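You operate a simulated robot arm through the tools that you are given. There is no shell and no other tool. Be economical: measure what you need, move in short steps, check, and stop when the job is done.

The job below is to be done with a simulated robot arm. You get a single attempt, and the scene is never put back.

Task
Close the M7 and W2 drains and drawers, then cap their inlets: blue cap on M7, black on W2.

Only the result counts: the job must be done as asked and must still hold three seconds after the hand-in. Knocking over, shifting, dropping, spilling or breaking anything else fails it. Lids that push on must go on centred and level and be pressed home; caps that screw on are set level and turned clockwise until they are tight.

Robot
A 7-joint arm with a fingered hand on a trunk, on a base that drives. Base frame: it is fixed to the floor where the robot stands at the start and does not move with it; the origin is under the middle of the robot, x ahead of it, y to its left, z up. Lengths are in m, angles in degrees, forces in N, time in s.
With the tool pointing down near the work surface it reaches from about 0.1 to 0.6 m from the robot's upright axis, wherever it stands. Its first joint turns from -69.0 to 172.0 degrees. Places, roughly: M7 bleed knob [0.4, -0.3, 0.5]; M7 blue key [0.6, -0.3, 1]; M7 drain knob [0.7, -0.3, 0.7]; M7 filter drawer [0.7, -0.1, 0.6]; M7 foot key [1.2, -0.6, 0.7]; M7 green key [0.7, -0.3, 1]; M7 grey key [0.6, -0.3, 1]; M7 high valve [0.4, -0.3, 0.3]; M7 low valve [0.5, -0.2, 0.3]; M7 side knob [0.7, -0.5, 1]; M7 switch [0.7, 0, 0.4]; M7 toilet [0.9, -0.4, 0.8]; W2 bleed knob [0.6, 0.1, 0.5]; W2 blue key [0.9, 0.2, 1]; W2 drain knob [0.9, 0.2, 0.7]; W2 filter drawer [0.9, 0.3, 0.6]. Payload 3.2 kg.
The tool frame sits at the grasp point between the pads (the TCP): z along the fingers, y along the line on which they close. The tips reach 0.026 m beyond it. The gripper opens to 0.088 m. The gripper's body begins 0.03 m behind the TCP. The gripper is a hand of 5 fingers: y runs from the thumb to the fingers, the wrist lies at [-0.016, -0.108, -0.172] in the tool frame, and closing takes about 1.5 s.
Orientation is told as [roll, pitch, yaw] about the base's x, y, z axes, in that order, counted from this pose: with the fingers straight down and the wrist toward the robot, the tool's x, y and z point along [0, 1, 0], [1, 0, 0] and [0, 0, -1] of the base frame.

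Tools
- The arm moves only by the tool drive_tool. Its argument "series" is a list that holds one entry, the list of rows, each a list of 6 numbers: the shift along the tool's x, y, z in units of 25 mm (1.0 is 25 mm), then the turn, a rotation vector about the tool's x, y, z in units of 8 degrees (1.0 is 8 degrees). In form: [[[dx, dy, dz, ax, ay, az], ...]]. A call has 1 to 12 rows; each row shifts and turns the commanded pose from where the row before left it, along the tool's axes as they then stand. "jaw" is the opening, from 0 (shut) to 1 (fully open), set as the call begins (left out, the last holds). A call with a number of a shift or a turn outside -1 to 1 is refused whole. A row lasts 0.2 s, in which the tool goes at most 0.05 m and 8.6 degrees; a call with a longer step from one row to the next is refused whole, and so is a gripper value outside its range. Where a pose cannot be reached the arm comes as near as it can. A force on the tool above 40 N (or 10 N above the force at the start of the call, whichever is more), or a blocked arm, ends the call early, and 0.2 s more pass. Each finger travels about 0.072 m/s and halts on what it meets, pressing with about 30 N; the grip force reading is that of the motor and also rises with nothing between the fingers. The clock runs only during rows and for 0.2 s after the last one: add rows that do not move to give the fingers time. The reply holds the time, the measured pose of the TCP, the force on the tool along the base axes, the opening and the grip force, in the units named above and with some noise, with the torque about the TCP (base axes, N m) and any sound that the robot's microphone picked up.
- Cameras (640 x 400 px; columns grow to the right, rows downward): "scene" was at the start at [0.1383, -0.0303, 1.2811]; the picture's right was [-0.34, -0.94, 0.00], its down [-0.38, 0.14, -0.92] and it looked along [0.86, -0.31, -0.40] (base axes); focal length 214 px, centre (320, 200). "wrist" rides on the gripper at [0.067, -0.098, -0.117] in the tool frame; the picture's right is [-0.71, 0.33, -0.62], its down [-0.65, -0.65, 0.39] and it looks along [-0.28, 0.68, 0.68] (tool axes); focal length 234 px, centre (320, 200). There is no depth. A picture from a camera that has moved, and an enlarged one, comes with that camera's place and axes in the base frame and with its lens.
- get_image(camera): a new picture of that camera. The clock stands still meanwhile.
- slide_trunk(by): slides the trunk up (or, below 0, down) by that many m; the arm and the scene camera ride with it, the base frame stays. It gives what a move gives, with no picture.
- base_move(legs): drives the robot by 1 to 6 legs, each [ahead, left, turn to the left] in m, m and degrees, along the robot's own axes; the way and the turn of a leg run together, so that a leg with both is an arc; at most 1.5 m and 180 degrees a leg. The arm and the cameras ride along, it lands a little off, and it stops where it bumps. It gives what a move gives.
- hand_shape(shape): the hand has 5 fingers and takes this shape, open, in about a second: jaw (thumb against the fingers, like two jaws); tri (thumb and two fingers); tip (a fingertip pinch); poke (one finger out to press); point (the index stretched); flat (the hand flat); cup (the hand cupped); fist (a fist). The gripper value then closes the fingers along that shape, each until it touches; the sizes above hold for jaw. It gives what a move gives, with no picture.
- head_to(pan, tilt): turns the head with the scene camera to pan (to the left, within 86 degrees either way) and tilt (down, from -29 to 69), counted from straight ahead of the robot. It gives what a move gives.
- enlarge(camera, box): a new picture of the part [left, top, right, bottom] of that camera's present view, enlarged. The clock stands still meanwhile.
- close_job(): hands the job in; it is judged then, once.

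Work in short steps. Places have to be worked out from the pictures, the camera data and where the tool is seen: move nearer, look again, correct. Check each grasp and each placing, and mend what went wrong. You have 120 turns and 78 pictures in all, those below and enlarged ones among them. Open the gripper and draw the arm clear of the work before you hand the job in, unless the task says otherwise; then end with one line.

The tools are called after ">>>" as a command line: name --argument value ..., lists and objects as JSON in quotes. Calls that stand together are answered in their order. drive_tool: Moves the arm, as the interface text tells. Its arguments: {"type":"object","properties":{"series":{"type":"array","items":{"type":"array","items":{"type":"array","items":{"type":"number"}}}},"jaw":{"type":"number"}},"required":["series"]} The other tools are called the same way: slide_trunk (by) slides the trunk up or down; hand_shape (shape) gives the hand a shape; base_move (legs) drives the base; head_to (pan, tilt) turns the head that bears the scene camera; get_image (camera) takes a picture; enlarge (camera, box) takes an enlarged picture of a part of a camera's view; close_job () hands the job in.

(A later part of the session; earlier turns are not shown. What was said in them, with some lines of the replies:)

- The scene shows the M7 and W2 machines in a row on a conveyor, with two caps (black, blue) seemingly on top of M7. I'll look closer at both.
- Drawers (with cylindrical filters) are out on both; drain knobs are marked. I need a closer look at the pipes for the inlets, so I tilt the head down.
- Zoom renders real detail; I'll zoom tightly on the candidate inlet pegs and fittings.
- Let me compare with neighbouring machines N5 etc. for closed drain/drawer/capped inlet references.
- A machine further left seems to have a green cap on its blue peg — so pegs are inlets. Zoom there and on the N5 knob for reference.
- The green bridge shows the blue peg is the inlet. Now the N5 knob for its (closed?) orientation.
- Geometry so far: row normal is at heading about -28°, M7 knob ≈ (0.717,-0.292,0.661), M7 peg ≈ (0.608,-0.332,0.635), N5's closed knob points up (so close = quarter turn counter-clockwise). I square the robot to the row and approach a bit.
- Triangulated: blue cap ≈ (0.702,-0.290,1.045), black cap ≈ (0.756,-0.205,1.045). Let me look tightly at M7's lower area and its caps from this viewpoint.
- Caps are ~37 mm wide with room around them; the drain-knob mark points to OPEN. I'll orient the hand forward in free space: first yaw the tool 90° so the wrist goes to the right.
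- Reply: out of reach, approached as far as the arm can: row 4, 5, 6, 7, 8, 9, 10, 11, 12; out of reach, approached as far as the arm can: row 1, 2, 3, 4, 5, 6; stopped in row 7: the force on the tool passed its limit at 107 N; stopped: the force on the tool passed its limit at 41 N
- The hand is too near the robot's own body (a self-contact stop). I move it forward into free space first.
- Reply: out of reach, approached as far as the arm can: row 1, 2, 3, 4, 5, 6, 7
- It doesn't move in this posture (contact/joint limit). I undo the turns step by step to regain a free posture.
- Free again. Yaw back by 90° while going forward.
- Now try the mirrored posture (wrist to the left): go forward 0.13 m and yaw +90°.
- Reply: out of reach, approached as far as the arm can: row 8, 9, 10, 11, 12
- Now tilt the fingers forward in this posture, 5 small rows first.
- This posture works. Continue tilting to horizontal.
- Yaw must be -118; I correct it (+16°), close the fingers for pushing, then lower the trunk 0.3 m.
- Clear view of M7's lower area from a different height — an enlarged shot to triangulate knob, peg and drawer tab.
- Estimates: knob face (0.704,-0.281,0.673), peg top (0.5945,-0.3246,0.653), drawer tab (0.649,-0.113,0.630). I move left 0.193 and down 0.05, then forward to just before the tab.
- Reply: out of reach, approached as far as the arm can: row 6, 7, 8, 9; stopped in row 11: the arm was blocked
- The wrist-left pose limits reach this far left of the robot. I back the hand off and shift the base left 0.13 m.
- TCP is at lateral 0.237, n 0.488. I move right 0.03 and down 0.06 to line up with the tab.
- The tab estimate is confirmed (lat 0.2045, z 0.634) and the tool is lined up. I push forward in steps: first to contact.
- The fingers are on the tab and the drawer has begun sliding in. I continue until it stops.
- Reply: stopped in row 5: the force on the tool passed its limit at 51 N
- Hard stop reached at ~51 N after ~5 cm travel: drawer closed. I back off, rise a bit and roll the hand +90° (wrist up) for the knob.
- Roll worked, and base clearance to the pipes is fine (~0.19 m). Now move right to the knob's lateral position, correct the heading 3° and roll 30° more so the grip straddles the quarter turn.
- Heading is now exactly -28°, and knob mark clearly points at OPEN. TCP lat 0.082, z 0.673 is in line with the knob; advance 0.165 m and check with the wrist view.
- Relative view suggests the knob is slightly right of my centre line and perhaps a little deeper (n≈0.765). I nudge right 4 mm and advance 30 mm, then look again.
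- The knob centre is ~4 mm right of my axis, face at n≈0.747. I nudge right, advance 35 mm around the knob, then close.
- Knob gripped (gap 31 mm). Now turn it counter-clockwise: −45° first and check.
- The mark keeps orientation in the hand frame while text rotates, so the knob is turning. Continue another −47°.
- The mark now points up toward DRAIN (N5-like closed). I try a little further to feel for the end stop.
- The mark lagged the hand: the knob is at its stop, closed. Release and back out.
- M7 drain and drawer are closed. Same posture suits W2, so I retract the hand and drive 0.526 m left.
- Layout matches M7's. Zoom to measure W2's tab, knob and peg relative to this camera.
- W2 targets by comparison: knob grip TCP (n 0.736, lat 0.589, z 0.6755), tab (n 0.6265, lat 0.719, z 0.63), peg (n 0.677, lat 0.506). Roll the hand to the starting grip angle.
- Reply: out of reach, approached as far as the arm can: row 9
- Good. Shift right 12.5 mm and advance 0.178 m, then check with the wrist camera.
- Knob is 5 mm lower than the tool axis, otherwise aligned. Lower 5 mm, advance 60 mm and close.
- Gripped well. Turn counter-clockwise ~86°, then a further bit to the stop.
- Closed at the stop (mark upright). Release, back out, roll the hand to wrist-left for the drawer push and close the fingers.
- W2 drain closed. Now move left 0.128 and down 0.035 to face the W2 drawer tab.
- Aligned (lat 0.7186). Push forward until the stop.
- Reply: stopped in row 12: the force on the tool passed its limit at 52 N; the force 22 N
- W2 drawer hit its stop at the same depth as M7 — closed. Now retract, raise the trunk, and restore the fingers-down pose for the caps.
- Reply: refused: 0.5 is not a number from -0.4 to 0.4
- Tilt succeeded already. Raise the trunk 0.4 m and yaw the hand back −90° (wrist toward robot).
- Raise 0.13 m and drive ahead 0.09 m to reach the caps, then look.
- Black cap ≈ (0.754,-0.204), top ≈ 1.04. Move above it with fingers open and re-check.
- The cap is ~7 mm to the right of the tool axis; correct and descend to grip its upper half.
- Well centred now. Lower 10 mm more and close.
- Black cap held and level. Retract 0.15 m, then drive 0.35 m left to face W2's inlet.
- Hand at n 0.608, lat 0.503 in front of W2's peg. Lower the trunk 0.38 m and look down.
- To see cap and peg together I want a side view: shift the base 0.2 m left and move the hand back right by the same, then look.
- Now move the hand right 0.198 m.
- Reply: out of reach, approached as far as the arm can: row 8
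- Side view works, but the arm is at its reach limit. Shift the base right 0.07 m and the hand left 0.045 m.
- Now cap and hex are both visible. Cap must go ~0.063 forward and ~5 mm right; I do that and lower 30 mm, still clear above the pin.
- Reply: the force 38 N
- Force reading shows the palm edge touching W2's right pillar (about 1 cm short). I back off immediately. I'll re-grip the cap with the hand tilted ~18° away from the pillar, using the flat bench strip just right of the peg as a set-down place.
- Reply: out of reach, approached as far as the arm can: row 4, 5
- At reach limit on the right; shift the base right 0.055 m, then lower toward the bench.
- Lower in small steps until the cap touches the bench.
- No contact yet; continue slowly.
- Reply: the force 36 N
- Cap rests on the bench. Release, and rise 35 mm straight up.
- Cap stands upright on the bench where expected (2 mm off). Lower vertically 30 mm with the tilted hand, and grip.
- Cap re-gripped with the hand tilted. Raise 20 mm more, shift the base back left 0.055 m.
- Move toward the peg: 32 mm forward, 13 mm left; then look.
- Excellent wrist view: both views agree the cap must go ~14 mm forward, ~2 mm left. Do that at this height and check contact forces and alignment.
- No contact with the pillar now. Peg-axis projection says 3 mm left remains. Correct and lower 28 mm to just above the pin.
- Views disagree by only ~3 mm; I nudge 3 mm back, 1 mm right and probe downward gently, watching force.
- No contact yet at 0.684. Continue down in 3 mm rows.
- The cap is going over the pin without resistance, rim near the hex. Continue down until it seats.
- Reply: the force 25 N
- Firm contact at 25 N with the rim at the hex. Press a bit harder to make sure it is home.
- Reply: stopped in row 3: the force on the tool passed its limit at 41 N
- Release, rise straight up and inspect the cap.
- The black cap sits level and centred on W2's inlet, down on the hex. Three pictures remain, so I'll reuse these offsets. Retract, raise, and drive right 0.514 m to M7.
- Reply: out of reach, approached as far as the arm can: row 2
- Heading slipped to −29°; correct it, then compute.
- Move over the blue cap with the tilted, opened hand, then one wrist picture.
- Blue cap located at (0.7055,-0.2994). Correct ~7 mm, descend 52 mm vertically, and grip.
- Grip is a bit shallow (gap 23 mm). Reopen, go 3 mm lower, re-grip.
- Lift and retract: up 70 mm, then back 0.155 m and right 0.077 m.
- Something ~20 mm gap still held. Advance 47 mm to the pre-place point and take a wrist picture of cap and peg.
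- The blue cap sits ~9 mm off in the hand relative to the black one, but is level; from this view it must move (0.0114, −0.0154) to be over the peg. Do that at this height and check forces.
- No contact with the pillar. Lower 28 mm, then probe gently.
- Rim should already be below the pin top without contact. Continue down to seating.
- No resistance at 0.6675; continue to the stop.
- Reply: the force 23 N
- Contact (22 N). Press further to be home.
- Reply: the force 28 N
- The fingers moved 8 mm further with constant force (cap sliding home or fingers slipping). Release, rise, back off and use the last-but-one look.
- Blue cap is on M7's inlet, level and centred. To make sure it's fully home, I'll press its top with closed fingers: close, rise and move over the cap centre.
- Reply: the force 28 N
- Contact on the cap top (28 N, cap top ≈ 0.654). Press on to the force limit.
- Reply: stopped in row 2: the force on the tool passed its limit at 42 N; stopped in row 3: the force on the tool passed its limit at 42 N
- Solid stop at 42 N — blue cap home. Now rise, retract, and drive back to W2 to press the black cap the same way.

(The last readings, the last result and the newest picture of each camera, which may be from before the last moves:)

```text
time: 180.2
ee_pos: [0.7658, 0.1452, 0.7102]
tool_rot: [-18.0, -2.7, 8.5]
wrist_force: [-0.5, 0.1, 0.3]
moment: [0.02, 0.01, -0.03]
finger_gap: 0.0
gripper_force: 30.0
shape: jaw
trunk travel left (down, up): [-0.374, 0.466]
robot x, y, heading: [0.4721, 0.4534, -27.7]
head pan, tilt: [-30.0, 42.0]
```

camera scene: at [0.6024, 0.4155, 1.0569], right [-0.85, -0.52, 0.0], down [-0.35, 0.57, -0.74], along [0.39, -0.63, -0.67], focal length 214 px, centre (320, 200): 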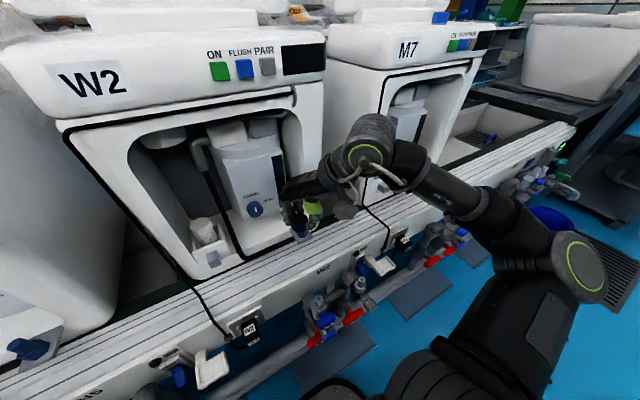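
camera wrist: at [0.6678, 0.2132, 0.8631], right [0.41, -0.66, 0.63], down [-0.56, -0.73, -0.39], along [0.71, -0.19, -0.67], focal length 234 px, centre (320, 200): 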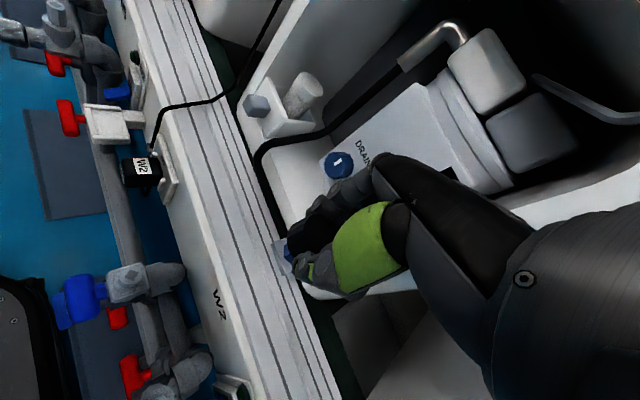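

Move over the W2 cap centre at z ≈ 0.722.

>>> drive_tool --series '[[[-0.15, 0, -0.45, 0, 0, 0], [-0.215, 0.64, 0.07, 0, 0, 0], [-0.215, 0.64, 0.07, 0, 0, 0], [-0.215, 0.64, 0.07, 0, 0, 0], [-0.215, 0.64, 0.07, 0, 0, 0], [0, 0, 0, 0, 0, 0]]]'

```text
time: 181.6
ee_pos: [0.8313, 0.132, 0.7246]
tool_rot: [-17.7, -2.7, 8.6]
wrist_force: [0.3, 0.5, 0.0]
moment: [-0.01, 0.03, -0.02]
finger_gap: 0.0001
gripper_force: 29.9
shape: jaw
trunk travel left (down, up): [-0.374, 0.466]
robot x, y, heading: [0.4738, 0.4548, -27.4]
head pan, tilt: [-30.0, 42.0]
```

On target. Press down on the black cap until the force limit.

>>> drive_tool --series '[[[0.083, 0, 0.25, 0, 0, 0], [0.083, 0, 0.25, 0, 0, 0], [0.083, 0, 0.25, 0, 0, 0], [0.083, 0, 0.25, 0, 0, 0], [0.04, 0, 0.12, 0, 0, 0], [0.04, 0, 0.12, 0, 0, 0], [0.04, 0, 0.12, 0, 0, 0], [0.04, 0, 0.12, 0, 0, 0], [0.04, 0, 0.12, 0, 0, 0]]]'

>>> drive_tool --series '[[[0.04, 0, 0.12, 0, 0, 0], [0.04, 0, 0.12, 0, 0, 0], [0.04, 0, 0.12, 0, 0, 0], [0.04, 0, 0.12, 0, 0, 0], [0.04, 0, 0.12, 0, 0, 0]]]'

```text
time: 183.6
ee_pos: [0.8333, 0.1331, 0.6849]
tool_rot: [-17.8, -2.8, 8.6]
wrist_force: [-0.7, 0.0, 6.3]
moment: [-0.04, 0.02, 0.01]
finger_gap: 0.0
gripper_force: 29.3
shape: jaw
trunk travel left (down, up): [-0.374, 0.466]
robot x, y, heading: [0.4746, 0.4538, -27.4]
head pan, tilt: [-30.0, 42.0]
```

```text
time: 184.4
ee_pos: [0.8386, 0.1335, 0.6853]
tool_rot: [-18.6, -4.1, 8.7]
wrist_force: [1.2, 0.4, 12.7]
moment: [-0.03, -0.06, 0.01]
finger_gap: 0.0001
gripper_force: 30.2
shape: jaw
trunk travel left (down, up): [-0.374, 0.466]
robot x, y, heading: [0.4743, 0.4493, -27.7]
head pan, tilt: [-30.0, 42.0]
stopped in row 4: the force on the tool passed its limit at 43 N (the readings are from after the stop); the commanded pose is now the measured one
```

The black cap's top is at the same height as the blue one (0.685) with a solid stop at 43 N: both are home. Rise, retract clear and open the hand.

>>> drive_tool --series '[[[-0.17, 0, -0.5, 0, 0, 0], [-0.17, 0, -0.5, 0, 0, 0], [-0.17, 0, -0.5, 0, 0, 0], [-0.1, 0, -0.3, 0, 0, 0], [0.2, -0.8, 0, 0, 0, 0], [0.3, -0.8, -0.1, 0, 0, 0], [0.3, -0.8, -0.1, 0, 0, 0]]]'

>>> base_move --legs '[[-0.15, 0, 0]]'

>>> drive_tool --series '[[[0, 0, 0, 0, 0, 0], [0, 0, 0, 0, 0, 0], [0, 0, 0, 0, 0, 0], [0, 0, 0, 0, 0, 0], [0, 0, 0, 0, 0, 0], [0, 0, 0, 0, 0, 0]]]' --jaw 1

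>>> enlarge --camera "scene" --box '[200, 100, 440, 250]'

```text
time: 186.0
ee_pos: [0.7705, 0.1439, 0.7217]
tool_rot: [-18.3, -3.5, 8.7]
wrist_force: [0.2, 0.5, 0.2]
moment: [0.04, -0.02, 0.01]
finger_gap: 0.0
gripper_force: 29.8
shape: jaw
trunk travel left (down, up): [-0.374, 0.466]
robot x, y, heading: [0.4747, 0.4515, -27.5]
head pan, tilt: [-30.0, 42.0]
```

```text
time: 187.4
ee_pos: [0.6362, 0.2141, 0.7216]
tool_rot: [-18.3, -3.6, 8.6]
wrist_force: [0.4, -0.6, -0.3]
moment: [-0.03, 0.0, -0.04]
finger_gap: 0.0
gripper_force: 29.7
shape: jaw
trunk travel left (down, up): [-0.374, 0.466]
robot x, y, heading: [0.3399, 0.5189, -27.5]
head pan, tilt: [-30.0, 42.0]
```

```text
time: 188.8
ee_pos: [0.6365, 0.2144, 0.7209]
tool_rot: [-18.3, -3.6, 8.7]
wrist_force: [-0.7, 0.3, -0.5]
moment: [0.0, 0.03, 0.05]
finger_gap: 0.0877
gripper_force: 0.0
shape: jaw
trunk travel left (down, up): [-0.374, 0.466]
robot x, y, heading: [0.3397, 0.52, -27.4]
head pan, tilt: [-30.0, 42.0]
```

```text
refused: no pictures are left
```

Drains, drawers and caps are done, and the hand is open and clear, so I hand the job in.

>>> close_job

```text
The job is handed in.
```

I closed the M7 and W2 drains and drawers and capped their inlets, blue on M7 and black on W2. Both caps stopped firmly under about 42 N, but I had no pictures left to check them after that final press.
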